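You operate a simulated robot arm through the tools that you are given. There is no shell and no other tool. Be economical: measure what you need, move in short steps, check, and stop when the job is done.

The job below is to be done with a simulated robot arm. You get a single attempt, and the scene is never put back.

JOB
Set the bypass damper to at 4.
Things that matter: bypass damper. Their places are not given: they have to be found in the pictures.

Only the result counts: the job must be done as asked and must still hold three seconds after the hand-in. Knocking over, shifting, dropping, spilling or breaking anything else fails it.

ROBOT AND FRAMES
A 6-joint arm with a two-finger parallel gripper, fixed in place. Base frame: the origin is at the foot of the arm, x ahead of it, y to its left, z up. Lengths are in m, angles in degrees, forces in N, time in s.
Its first joint turns from -66.0 to 66.0 degrees. Payload 2.7 kg.
The TCP is the grasp point between the finger pads, 0.023 m short of the fingertips. In the tool frame z runs along the fingers and y along their closing line. The gripper opens to 0.094 m. The fingers are 0.038 m wide and 0.01 m thick; the gripper's body (0.054 by 0.096 m) begins 0.039 m behind the TCP.
Orientation is that of the tool frame in the base frame, as [roll, pitch, yaw] about the fixed x, y, z axes, in that order (R = Rz(yaw) Ry(pitch) Rx(roll)). With the fingers straight down and closing along the base's y, the tool's x points along the base's -x, its y along +y and its z along -z.

CONTROLS
- The arm moves only by the tool jog_arm. Its argument "steps" is a list of rows, each a list of 7 numbers: the turn, a rotation vector about the tool's x, y, z in degrees, then the shift along the tool's x, y, z in mm, then the closure in counts, from 0 (fully open) to 255 (shut). In form: [[ax, ay, az, dx, dy, dz, fingers], ...]. A call has 1 to 20 rows; each row shifts and turns the commanded pose from where the row before left it, along the tool's axes as they then stand. A row lasts 0.2 s, in which the tool goes at most 0.05 m and 8.6 degrees; a call with a longer step from one row to the next is refused whole, and so is a gripper value outside its range. A pose out of reach is approached as far as the arm can. The call stops where the force on the tool passes 40 N (or 10 N more than at its start, if that is more) or the arm is blocked; 0.2 s more then pass. The fingers move at their own pace (about 0.045 m/s each) and stop on an object; they squeeze with about 26 N. The grip force told is the motor's: it shows also when the fingers shut on nothing. Time passes only in rows, and 0.2 s behind the last, so rows that do not move let the fingers close. The reply holds the time, the measured pose of the TCP, the force on the tool along the base axes, the opening and the grip force, in the units named above and with some noise, and new pictures: "views" is both (left out), scene, wrist or none.
- Cameras (640 x 400 px; columns grow to the right, rows downward): "scene" is fixed at [0.0943, -0.4431, 1.429]; the picture's right is [0.63, -0.78, 0.00], its down [-0.41, -0.33, -0.85] and it looks along [0.66, 0.53, -0.52] (base axes); focal length 374 px, centre (320, 200). "wrist" rides on the gripper at [-0.039, 0, -0.044] in the tool frame; the picture's right is [0.00, -1.00, 0.00], its down [0.97, 0.00, -0.24] and it looks along [0.24, 0.00, 0.97] (tool axes); focal length 218 px, centre (320, 200).
- pixel_to_xyz(camera, pixels): for up to 12 pixels [column, row] of the newest picture of that camera ("zoom" is the newest enlarged one), the place [x, y, z] in the base frame of the surface seen there, good to about 0.002 m, but the place of the scene camera against the robot may be out by one fixed shift of up to 0.025 m in any direction. The clock stands still meanwhile.
- close_up(camera, box): a new picture of the part [left, top, right, bottom] of that camera's present view, enlarged. The clock stands still meanwhile.
- close_job(): hands the job in; it is judged then, once.

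Keep the steps short. Do not move on a guess: measure, check each grasp and each placing, and mend mistakes. In all there are 60 turns and 120 pictures (those below and enlarged ones count). Leave the gripper open and the arm clear of the work at the hand-in unless told otherwise, and finish with a single line.

The tools are called after ">>>" by a JSON object that holds its "api" and its "payload". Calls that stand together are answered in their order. jog_arm: Moves the arm, as the interface text tells. Its arguments: {"type":"object","properties":{"steps":{"type":"array"},"views":{"type":"string","enum":["both","scene","wrist","none"]}},"required":["steps"]} The other tools are called the same way: pixel_to_xyz (camera, pixels) gives the place of the surface under pixels of a picture; close_up (camera, box) takes an enlarged picture of a part of a camera's view; close_job () hands the job in.

At the start:

```text
clock: 0.0
ee_pos: [0.3538, -0.1622, 1.1991]
ee_rot: [-179.9, 0.0, 179.8]
force: [0.4, -0.3, 0.3]
gripper_width: 0.0938
grip_force: 0.1
```

scene: 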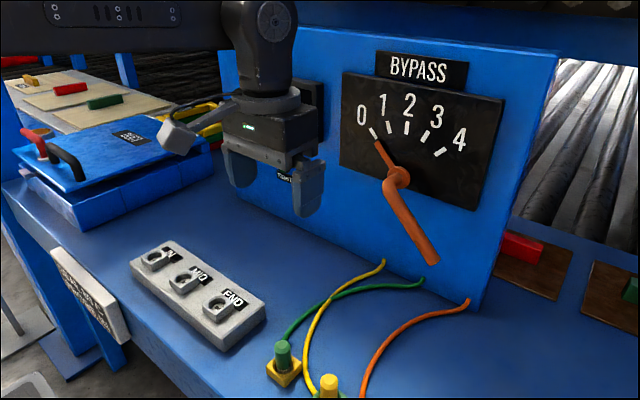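
wrist: 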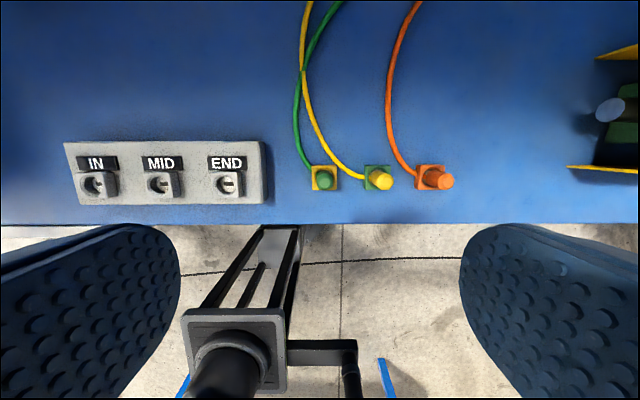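

The BYPASS dial is on the blue upright panel. Its pointer is at 0 (about 375,132), the hub is near (398,178), and the handle end is near (433,262). I'll enlarge it and measure.

>>> {"api": "close_up", "payload": {"camera": "scene", "box": [320, 40, 520, 280]}}

>>> {"api": "pixel_to_xyz", "payload": {"camera": "scene", "pixels": [[398, 177], [375, 132], [433, 260], [415, 222], [373, 134], [390, 128], [406, 128], [426, 136], [440, 153], [350, 160], [480, 200], [400, 260]]}}

>>> {"api": "pixel_to_xyz", "payload": {"camera": "wrist", "pixels": [[323, 180], [380, 180], [435, 178], [165, 172]]}}

>>> {"api": "pixel_to_xyz", "payload": {"camera": "scene", "pixels": [[283, 350], [328, 382], [185, 280], [300, 200], [240, 170], [405, 200], [425, 240]]}}

```text
1.67 times, centred on (420, 160) of scene
```

zoom: 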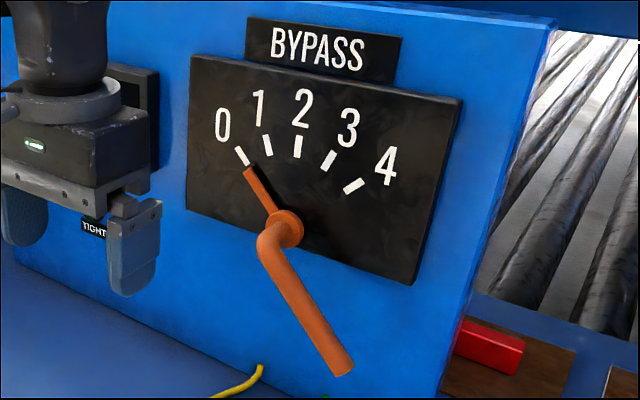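

```text
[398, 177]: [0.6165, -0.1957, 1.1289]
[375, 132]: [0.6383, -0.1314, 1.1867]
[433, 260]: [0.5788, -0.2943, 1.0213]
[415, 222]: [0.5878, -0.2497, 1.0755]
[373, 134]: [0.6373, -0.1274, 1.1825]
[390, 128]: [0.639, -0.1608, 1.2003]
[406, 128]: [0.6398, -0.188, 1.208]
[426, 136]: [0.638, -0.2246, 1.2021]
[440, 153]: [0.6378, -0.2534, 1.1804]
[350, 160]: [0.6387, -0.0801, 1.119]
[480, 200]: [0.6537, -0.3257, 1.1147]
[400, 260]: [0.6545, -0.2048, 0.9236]
```

```text
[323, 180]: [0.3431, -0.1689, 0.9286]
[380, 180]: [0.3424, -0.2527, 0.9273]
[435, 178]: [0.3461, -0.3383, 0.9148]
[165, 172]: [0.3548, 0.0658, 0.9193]
```

```text
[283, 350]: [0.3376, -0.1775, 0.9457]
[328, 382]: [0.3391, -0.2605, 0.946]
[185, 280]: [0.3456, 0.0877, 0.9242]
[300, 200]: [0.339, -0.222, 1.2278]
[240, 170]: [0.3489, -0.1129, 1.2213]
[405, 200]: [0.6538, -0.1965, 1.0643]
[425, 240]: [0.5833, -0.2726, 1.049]
```

The scale runs roughly ±50° about vertical, and the handle opposite the pointer swings from lower right to lower left. I'll tilt the tool in place towards the panel so the wrist camera sees the dial, and check how it goes.

>>> {"api": "jog_arm", "payload": {"steps": [[0, -8, 0, 0, 0, 0, 0], [0, -8, 0, 0, 0, 0, 0], [0, -8, 0, 0, 0, 0, 0], [0, -8, 0, 0, 0, 0, 0], [0, -8, 0, 0, 0, 0, 0]]}}

```text
clock: 1.2
ee_pos: [0.3536, -0.1624, 1.1978]
ee_rot: [-179.8, 40.1, 180.0]
force: [-0.6, 0.7, -0.5]
gripper_width: 0.0941
grip_force: 0.1
```

scene: 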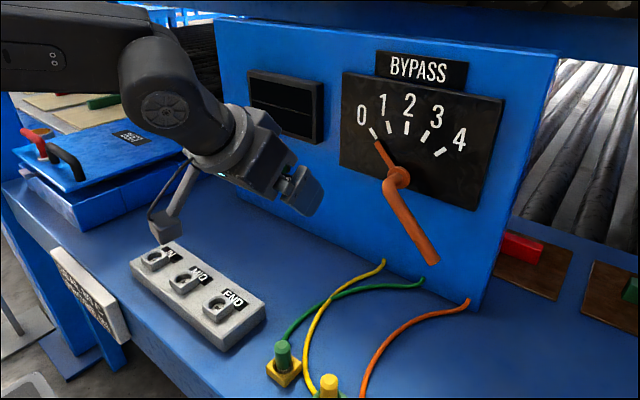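
wrist: 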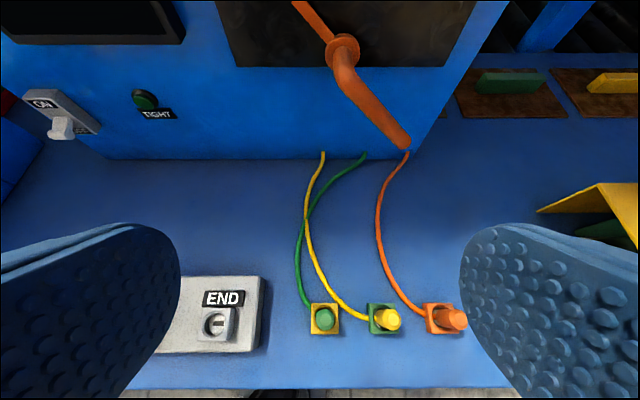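

That tilt worked and the handle is in the wrist view. I'll carry on tilting to horizontal.

>>> {"api": "jog_arm", "payload": {"steps": [[0, -8, 0, 0, 0, 0, 0], [0, -8, 0, 0, 0, 0, 0], [0, -8, 0, 0, 0, 0, 0], [0, -8, 0, 0, 0, 0, 0], [0, -8, 0, 0, 0, 0, 0], [0, -8, 0, 0, 0, 0, 0], [0, -2, 0, 0, 0, 0, 0]]}}

```text
clock: 2.8
ee_pos: [0.3544, -0.1622, 1.199]
ee_rot: [-47.2, 89.8, -47.4]
force: [0.4, 0.4, 0.3]
gripper_width: 0.0941
grip_force: 0.0
```

scene: 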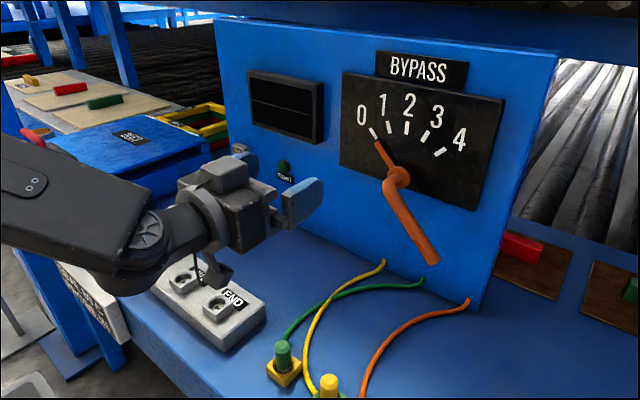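
wrist: 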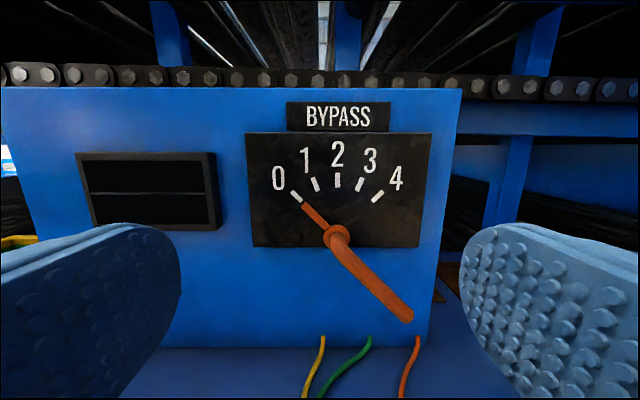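

The dial is now square-on. I'll measure the hub, ticks and handle with the wrist camera, which has no offset against the arm.

>>> {"api": "pixel_to_xyz", "payload": {"camera": "wrist", "pixels": [[337, 236], [305, 205], [297, 197], [316, 185], [337, 180], [359, 185], [376, 197], [340, 243], [357, 262], [375, 283], [392, 302], [406, 317]]}}

>>> {"api": "close_up", "payload": {"camera": "wrist", "box": [240, 130, 440, 340]}}

```text
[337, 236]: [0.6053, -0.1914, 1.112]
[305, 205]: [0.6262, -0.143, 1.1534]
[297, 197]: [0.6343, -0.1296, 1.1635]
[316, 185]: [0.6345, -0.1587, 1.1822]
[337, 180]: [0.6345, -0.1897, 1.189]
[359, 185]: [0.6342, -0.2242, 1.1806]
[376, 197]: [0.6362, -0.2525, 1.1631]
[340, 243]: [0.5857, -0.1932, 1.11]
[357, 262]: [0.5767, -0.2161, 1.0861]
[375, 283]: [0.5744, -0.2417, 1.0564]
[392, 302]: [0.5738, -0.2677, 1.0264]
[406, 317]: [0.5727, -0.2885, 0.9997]
```

```text
1.90 times, centred on (340, 235) of wrist
```

zoom: 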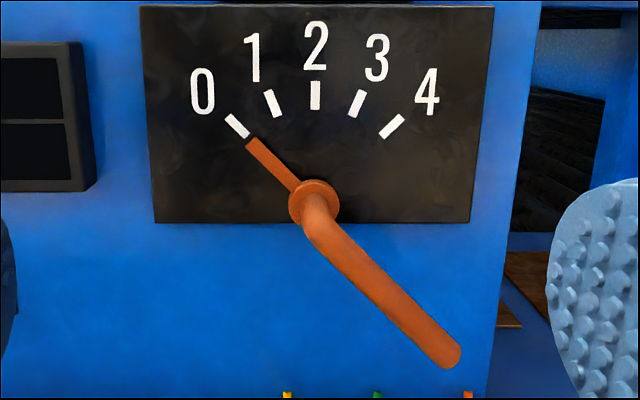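

Hub is at about y −0.190, z 1.112. Ticks 0 and 4 lie about ±50° from vertical. The handle's front face is at x ≈ 0.574 and it runs about 40° off straight down. I'll check the table height and the left-hand items before going lower.

>>> {"api": "pixel_to_xyz", "payload": {"camera": "wrist", "pixels": [[250, 365], [380, 370], [200, 300], [300, 300], [210, 190], [332, 240], [345, 262], [367, 255], [370, 290], [384, 278]]}}

>>> {"api": "pixel_to_xyz", "payload": {"camera": "scene", "pixels": [[283, 168], [283, 180], [240, 150], [330, 270], [283, 345]]}}

```text
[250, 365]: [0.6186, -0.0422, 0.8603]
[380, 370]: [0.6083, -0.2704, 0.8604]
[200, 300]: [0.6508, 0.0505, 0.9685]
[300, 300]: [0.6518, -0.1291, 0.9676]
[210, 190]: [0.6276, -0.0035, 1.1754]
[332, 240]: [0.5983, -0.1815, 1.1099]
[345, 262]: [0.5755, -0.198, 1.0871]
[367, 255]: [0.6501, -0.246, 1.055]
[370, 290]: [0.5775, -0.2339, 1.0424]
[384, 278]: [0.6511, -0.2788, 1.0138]
```

```text
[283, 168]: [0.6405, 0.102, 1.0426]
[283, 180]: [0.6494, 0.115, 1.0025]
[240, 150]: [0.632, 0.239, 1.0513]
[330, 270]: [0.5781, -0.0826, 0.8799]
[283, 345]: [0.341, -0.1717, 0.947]
```

The table by the panel is at z ≈ 0.86, so there is plenty of clearance. The green button is at y ≈ 0.1, well away. Next I'll move in front of the handle, stopping at x ≈ 0.49, and roll the fingers to line up with it.

>>> {"api": "jog_arm", "payload": {"steps": [[0, 0, 0, 20, -11, 17, 0], [0, 0, 0, 20, -11, 17, 0], [0, 0, 0, 20, -11, 17, 0], [0, 0, 0, 20, -11, 17, 0], [0, 0, 0, 20, -11, 17, 0], [0, 0, 0, 20, -11, 17, 0], [0, 0, 0, 20, -11, 17, 0], [0, 0, 0, 16, -10, 17, 0], [0, 0, -8, 0, 0, 0, 0], [0, 0, -8, 0, 0, 0, 0], [0, 0, -8, 0, 0, 0, 0], [0, 0, -8, 0, 0, 0, 0], [0, 0, -8, 0, 0, 0, 0]]}}

```text
clock: 5.6
ee_pos: [0.51, -0.3066, 1.1092]
ee_rot: [-91.0, 50.5, -90.4]
force: [0.7, -0.3, 0.5]
gripper_width: 0.0937
grip_force: 0.0
out of reach, approached as far as the arm can: row 11, 12, 13
```

scene: 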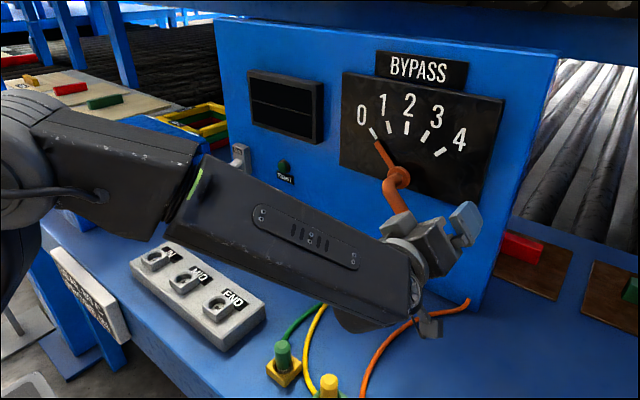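
wrist: 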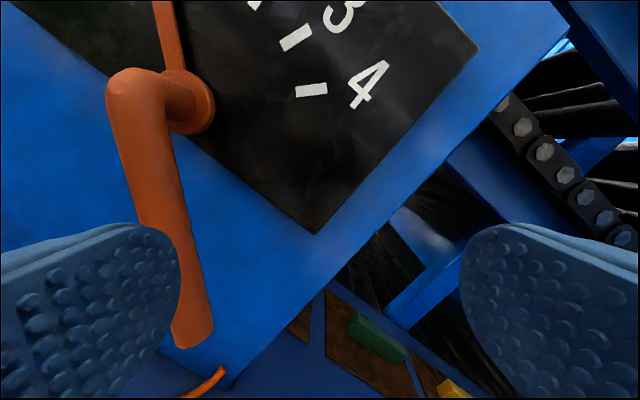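

The roll put the arm out of reach and it drifted away from the commanded place, with the fingers still in front of the handle. I'll undo the roll and see where it settles.

>>> {"api": "jog_arm", "payload": {"steps": [[0, 0, 8, 0, 0, 0, 0], [0, 0, 8, 0, 0, 0, 0], [0, 0, 8, 0, 0, 0, 0], [0, 0, 8, 0, 0, 0, 0], [0, 0, 8, 0, 0, 0, 0], [0, 0, 0, 0, 0, 0, 0]]}}

```text
clock: 7.0
ee_pos: [0.5084, -0.3072, 1.1096]
ee_rot: [72.8, 89.9, 72.7]
force: [0.1, 0.2, 0.1]
gripper_width: 0.0942
grip_force: 0.0
```

scene: 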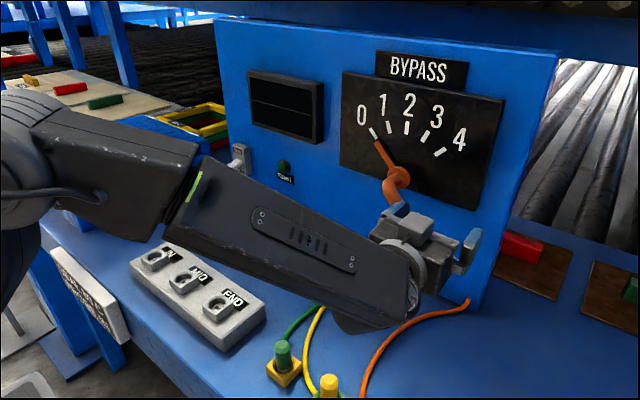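
wrist: 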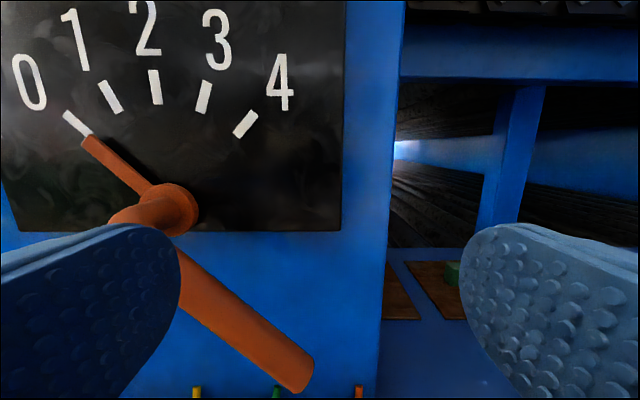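

It's horizontal again at (0.508, −0.307, 1.110). I won't roll. I'll straddle the slanted handle with open fingers and push it with the right-hand finger. First move to y −0.255, z 1.043, still short of the handle.

>>> {"api": "jog_arm", "payload": {"steps": [[0, 0, 0, 12, 10, 0, 0], [0, 0, 0, 14, 10, 0, 0], [0, 0, 0, 14, 10, 0, 0], [0, 0, 0, 14, 11, 0, 0], [0, 0, 0, 13, 11, 0, 0]]}}

```text
clock: 8.2
ee_pos: [0.5087, -0.2543, 1.042]
ee_rot: [-55.8, 89.8, -55.8]
force: [-0.1, 0.4, 0.3]
gripper_width: 0.0941
grip_force: 0.0
```

scene: 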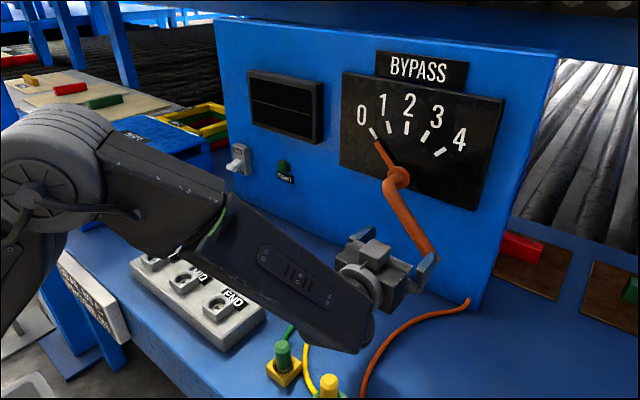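
wrist: 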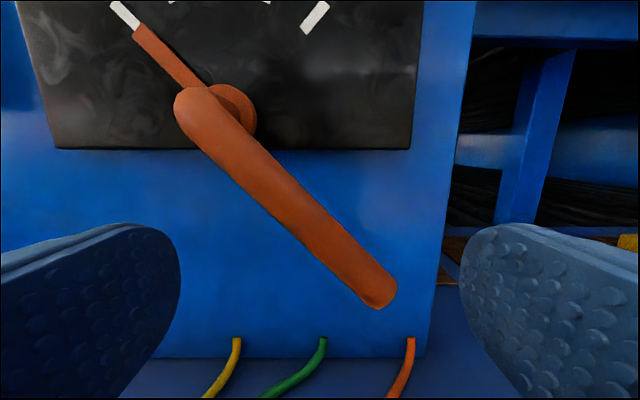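

The fingers straddle the handle, but the upper edge of the left finger is close to it, so I'll shift 14 mm left (+y). First I'll check how far the forearm is above the plugs.

>>> {"api": "pixel_to_xyz", "payload": {"camera": "scene", "pixels": [[350, 350], [320, 343], [290, 325], [310, 300], [284, 345], [330, 380]]}}

>>> {"api": "pixel_to_xyz", "payload": {"camera": "wrist", "pixels": [[262, 183], [290, 216], [325, 249], [380, 295], [215, 135]]}}

```text
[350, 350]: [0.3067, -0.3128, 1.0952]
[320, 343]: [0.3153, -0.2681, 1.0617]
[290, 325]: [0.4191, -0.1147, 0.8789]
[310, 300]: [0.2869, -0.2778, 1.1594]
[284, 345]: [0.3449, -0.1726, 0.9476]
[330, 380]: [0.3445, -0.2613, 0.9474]
```

```text
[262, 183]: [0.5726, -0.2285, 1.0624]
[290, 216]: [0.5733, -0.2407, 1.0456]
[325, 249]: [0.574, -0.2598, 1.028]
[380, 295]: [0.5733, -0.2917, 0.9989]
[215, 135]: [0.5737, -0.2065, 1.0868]
```

The forearm is about 10 cm above the plugs. Now shift 13 mm left and move in 72 mm.

>>> {"api": "jog_arm", "payload": {"steps": [[0, 0, 0, 0, 13, 0, 0], [0, 0, 0, 0, 0, 12, 0], [0, 0, 0, 0, 0, 12, 0], [0, 0, 0, 0, 0, 12, 0], [0, 0, 0, 0, 0, 12, 0], [0, 0, 0, 0, 0, 12, 0], [0, 0, 0, 0, 0, 12, 0]]}}

```text
clock: 9.8
ee_pos: [0.5808, -0.2424, 1.0421]
ee_rot: [-69.6, 89.9, -70.0]
force: [1.1, 0.2, 0.7]
gripper_width: 0.0939
grip_force: 0.1
```

scene: 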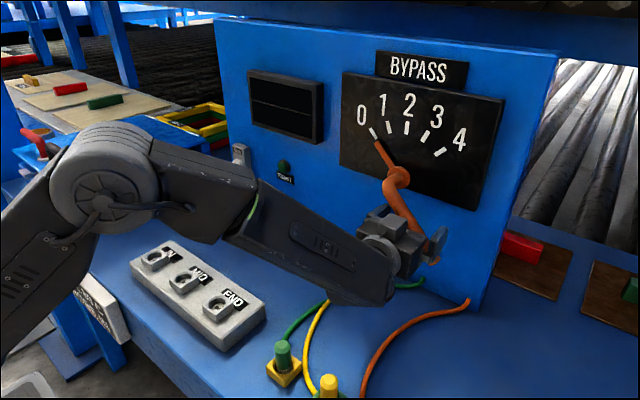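
wrist: 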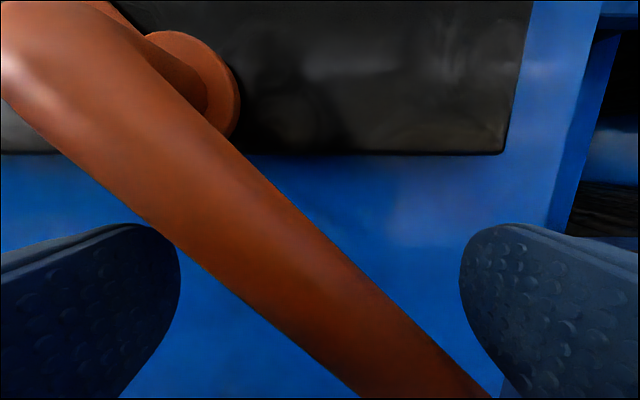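

The straddle is good and there's no contact. Now I'll push left (+y) with the right-hand finger, 12 mm lower for leverage, and check.

>>> {"api": "jog_arm", "payload": {"steps": [[0, 0, 0, 6, 2, 0, 0], [0, 0, 0, 6, 2, 0, 0], [0, 0, 0, 0, 6, 0, 0], [0, 0, 0, 0, 6, 0, 0], [0, 0, 0, 0, 6, 0, 0], [0, 0, 0, 0, 6, 0, 0], [0, 0, 0, 0, 6, 0, 0], [0, 0, 0, 0, 6, 0, 0]]}}

```text
clock: 11.6
ee_pos: [0.579, -0.2012, 1.0309]
ee_rot: [-41.0, 89.9, -41.1]
force: [-0.6, -0.9, 0.5]
gripper_width: 0.0943
grip_force: 0.1
```

scene: 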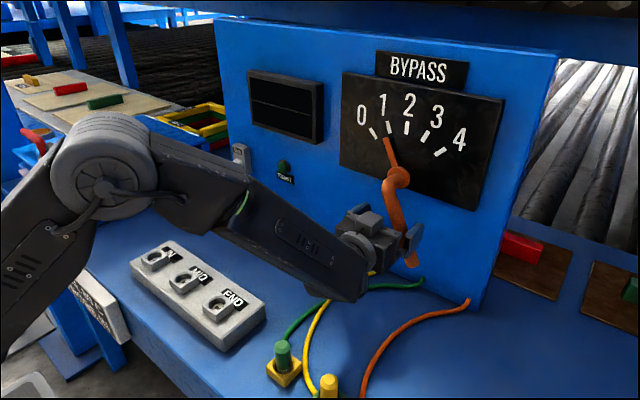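
wrist: 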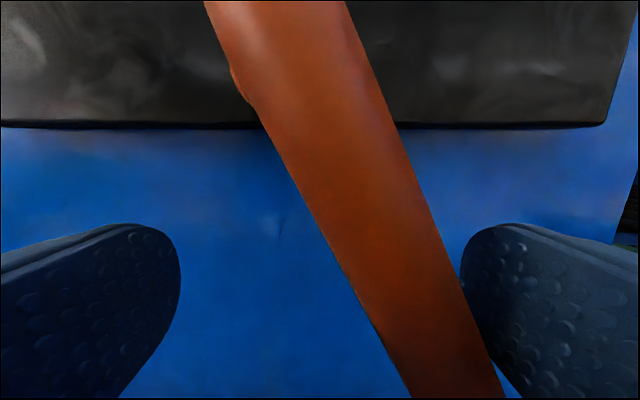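

The damper turns freely and the pointer is near 1. I'll keep pushing to y ≈ −0.115.

>>> {"api": "jog_arm", "payload": {"steps": [[0, 0, 0, 0, 7, 0, 0], [0, 0, 0, 0, 7, 0, 0], [0, 0, 0, 0, 7, 0, 0], [0, 0, 0, 0, 7, 0, 0], [0, 0, 0, 0, 7, 0, 0], [0, 0, 0, 0, 7, 0, 0], [0, 0, 0, 0, 7, 0, 0], [0, 0, 0, 0, 7, 0, 0], [0, 0, 0, 0, 7, 0, 0], [0, 0, 0, 0, 7, 0, 0], [0, 0, 0, 0, 7, 0, 0], [0, 0, 0, 0, 7, 0, 0]]}}

>>> {"api": "close_up", "payload": {"camera": "scene", "box": [320, 60, 520, 280]}}

```text
clock: 14.2
ee_pos: [0.5812, -0.1177, 1.0295]
ee_rot: [-93.9, 89.9, -94.0]
force: [0.8, -1.9, 0.3]
gripper_width: 0.0939
grip_force: 0.2
```

scene: 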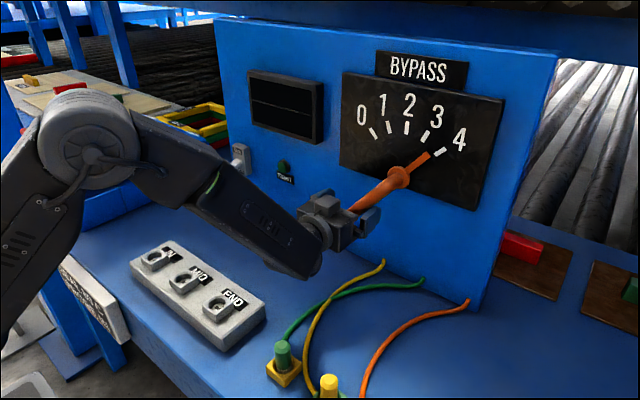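
wrist: 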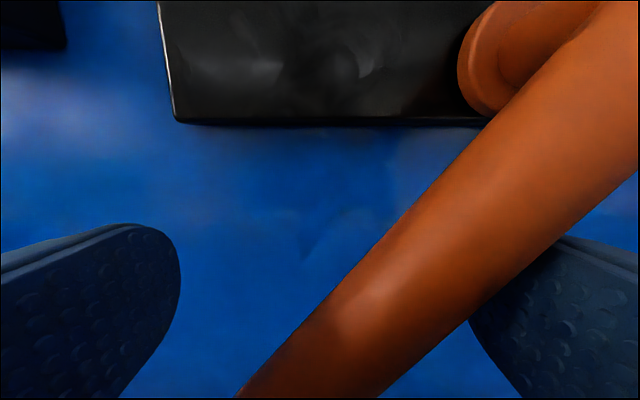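

```text
1.82 times, centred on (420, 170) of scene
```

zoom: 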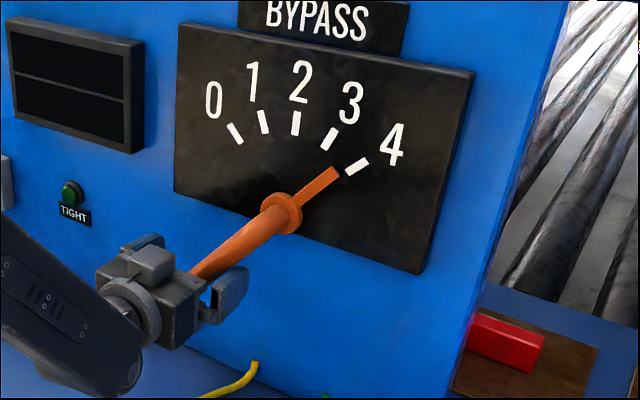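

The pointer is close to 4 but looks slightly short. I'll measure its angle against tick 4.

>>> {"api": "pixel_to_xyz", "payload": {"camera": "zoom", "pixels": [[335, 173], [326, 180], [315, 189], [349, 173], [357, 167], [366, 161], [230, 127], [235, 134], [241, 141], [296, 117], [296, 131]]}}

>>> {"api": "close_up", "payload": {"camera": "scene", "box": [370, 110, 480, 200]}}

```text
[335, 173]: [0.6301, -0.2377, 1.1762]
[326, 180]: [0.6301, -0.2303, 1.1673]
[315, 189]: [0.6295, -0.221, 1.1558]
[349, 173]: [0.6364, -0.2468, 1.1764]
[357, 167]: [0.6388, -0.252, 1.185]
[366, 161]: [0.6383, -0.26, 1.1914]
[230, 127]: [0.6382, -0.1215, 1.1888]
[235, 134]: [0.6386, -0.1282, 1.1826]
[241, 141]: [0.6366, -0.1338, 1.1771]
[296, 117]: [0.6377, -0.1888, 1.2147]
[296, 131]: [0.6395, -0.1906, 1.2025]
```

```text
4.44 times, centred on (425, 155) of scene
```

zoom: 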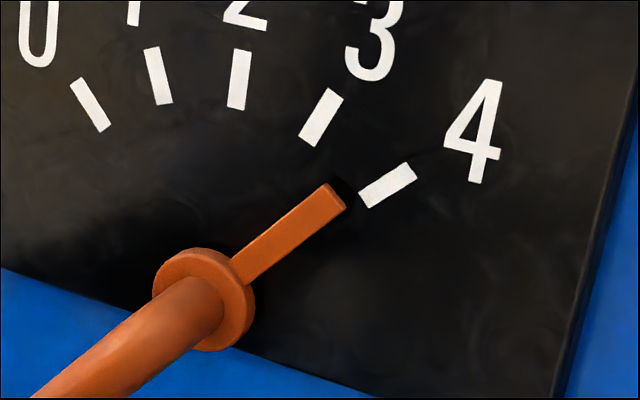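

Fitting a circle through ticks 0, 2 and 4 puts the ends at ±45°, with the hub at scene z ≈ 1.120. The pointer is now at about 40°, so it needs roughly 5° more. I'll nudge left and up a little.

>>> {"api": "jog_arm", "payload": {"steps": [[0, 0, 0, -1, 2, 0, 0], [0, 0, 0, -2, 2, 0, 0], [0, 0, 0, -2, 2, 0, 0], [0, 0, 0, 0, 0, 0, 0]], "views": "scene"}}

>>> {"api": "close_up", "payload": {"camera": "scene", "box": [370, 110, 480, 200]}}

```text
clock: 15.2
ee_pos: [0.5799, -0.1124, 1.0333]
ee_rot: [148.4, 89.7, 147.9]
force: [4.2, -14.8, -11.9]
gripper_width: 0.0941
grip_force: 0.0
```

scene: 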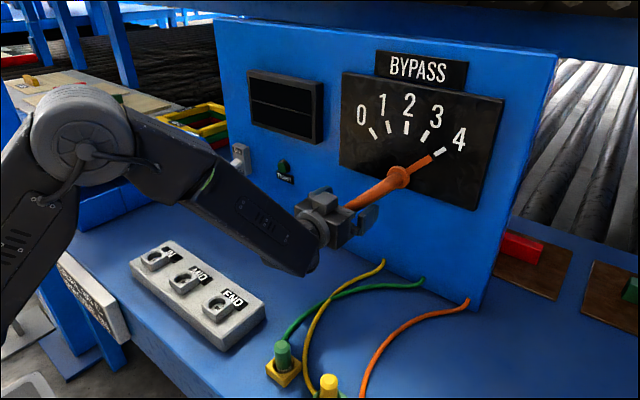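

```text
4.44 times, centred on (425, 155) of scene
```

zoom: 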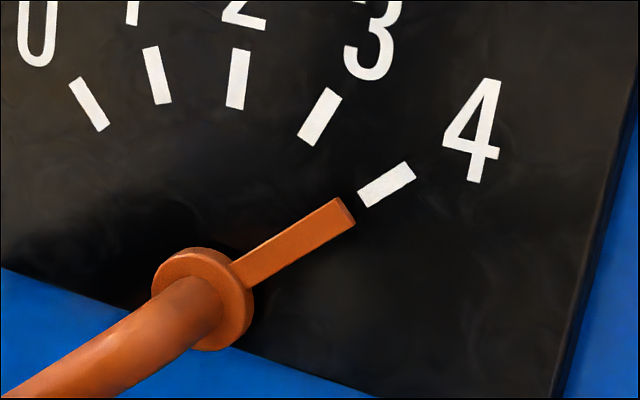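

Force has risen to about 19 N, which is probably the end stop, and the pointer turned further. I'll measure again.

>>> {"api": "pixel_to_xyz", "payload": {"camera": "zoom", "pixels": [[338, 216], [310, 232], [280, 249], [255, 264], [388, 184], [366, 197], [408, 172], [320, 117], [239, 79], [154, 75], [89, 104]]}}

```text
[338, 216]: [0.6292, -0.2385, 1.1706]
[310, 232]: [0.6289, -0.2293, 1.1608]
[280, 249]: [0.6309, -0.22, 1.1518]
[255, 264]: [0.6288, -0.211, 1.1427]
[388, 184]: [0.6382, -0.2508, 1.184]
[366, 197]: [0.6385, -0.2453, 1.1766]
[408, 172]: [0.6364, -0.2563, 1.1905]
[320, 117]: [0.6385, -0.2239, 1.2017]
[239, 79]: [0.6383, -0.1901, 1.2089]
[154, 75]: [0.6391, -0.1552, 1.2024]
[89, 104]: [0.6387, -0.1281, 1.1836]
```

The pointer is at about 44.5° and tick 4 at about 44–45°, so it's aligned. I'll ease the finger off diagonally and check that the handle stays put.

>>> {"api": "jog_arm", "payload": {"steps": [[0, 0, 0, 2, -2, 0, 0], [0, 0, 0, 2, -2, 0, 0], [0, 0, 0, 3, -3, 0, 0], [0, 0, 0, 0, 0, 0, 0], [0, 0, 0, 0, 0, 0, 0]]}}

>>> {"api": "close_up", "payload": {"camera": "scene", "box": [370, 110, 480, 200]}}

```text
clock: 16.4
ee_pos: [0.581, -0.1188, 1.0279]
ee_rot: [-62.1, 89.8, -62.1]
force: [0.1, 0.0, -0.3]
gripper_width: 0.0938
grip_force: 0.0
```

scene: 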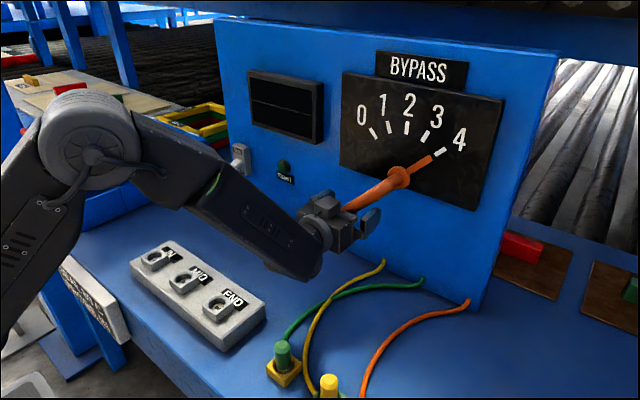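
wrist: 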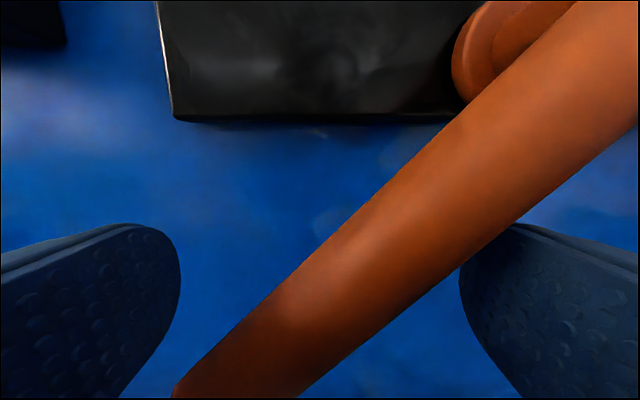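

```text
4.44 times, centred on (425, 155) of scene
```

zoom: 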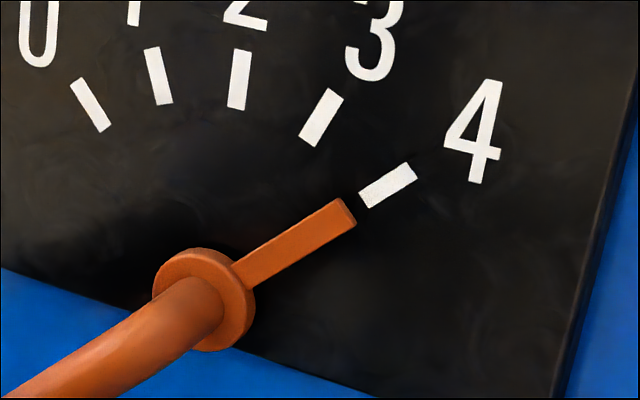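

The handle stayed at 4 with no force on the tool. The right finger is still close to it, so I'll move down 6 mm more, then straight back.

>>> {"api": "jog_arm", "payload": {"steps": [[0, 0, 0, 6, 0, 0, 0], [0, 0, 0, 0, 0, -10, 0], [0, 0, 0, 0, 0, -15, 0], [0, 0, 0, 0, 0, -20, 0], [0, 0, 0, 0, 0, -25, 0], [0, 0, 0, -20, 0, -25, 0], [0, 0, 0, -20, 0, -25, 0], [0, 0, 0, -25, 0, -20, 0], [0, 0, 0, -25, 0, -10, 0], [0, 0, 0, 0, 0, 0, 0]]}}

>>> {"api": "close_up", "payload": {"camera": "scene", "box": [370, 110, 480, 200]}}

```text
clock: 18.6
ee_pos: [0.4305, -0.1183, 1.113]
ee_rot: [33.1, 89.9, 32.9]
force: [-0.1, 0.2, 0.7]
gripper_width: 0.0941
grip_force: 0.1
```

scene: 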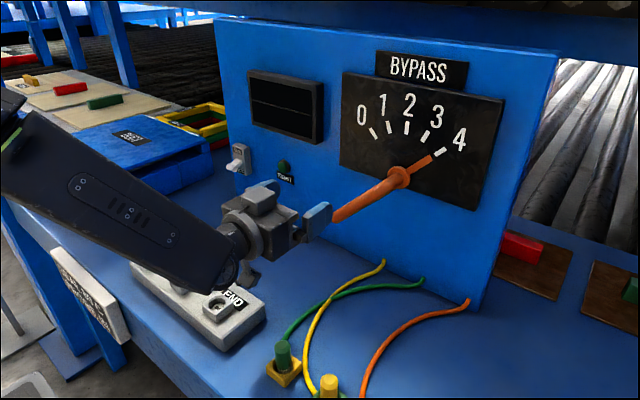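
wrist: 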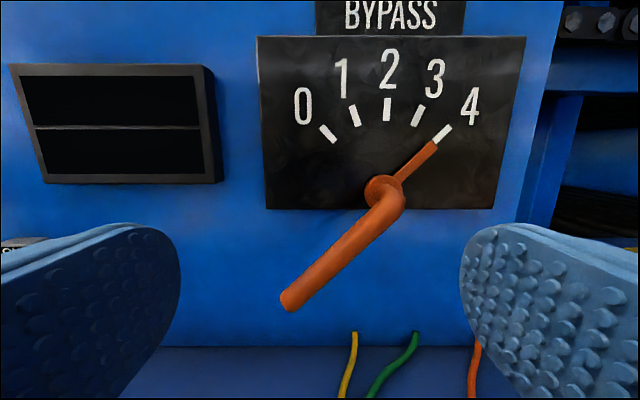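

```text
4.44 times, centred on (425, 155) of scene
```

zoom: 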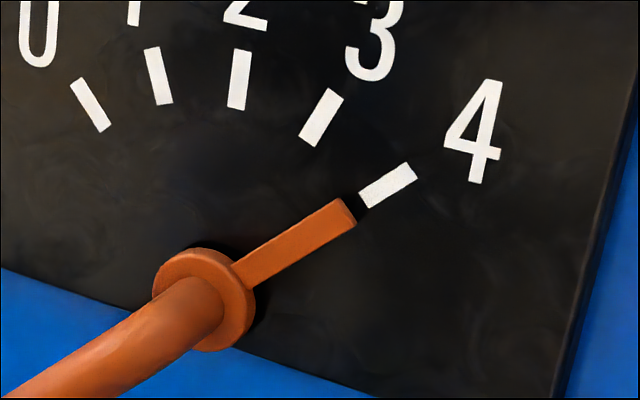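

The pointer lines up with tick 4 in both views, the arm is clear, the gripper is open and nothing else has moved. Handing in.

>>> {"api": "close_job", "payload": {}}

```text
The job is handed in.
```

The bypass damper is set to 4; its pointer stayed on the mark after release, and the arm is clear with the gripper open.
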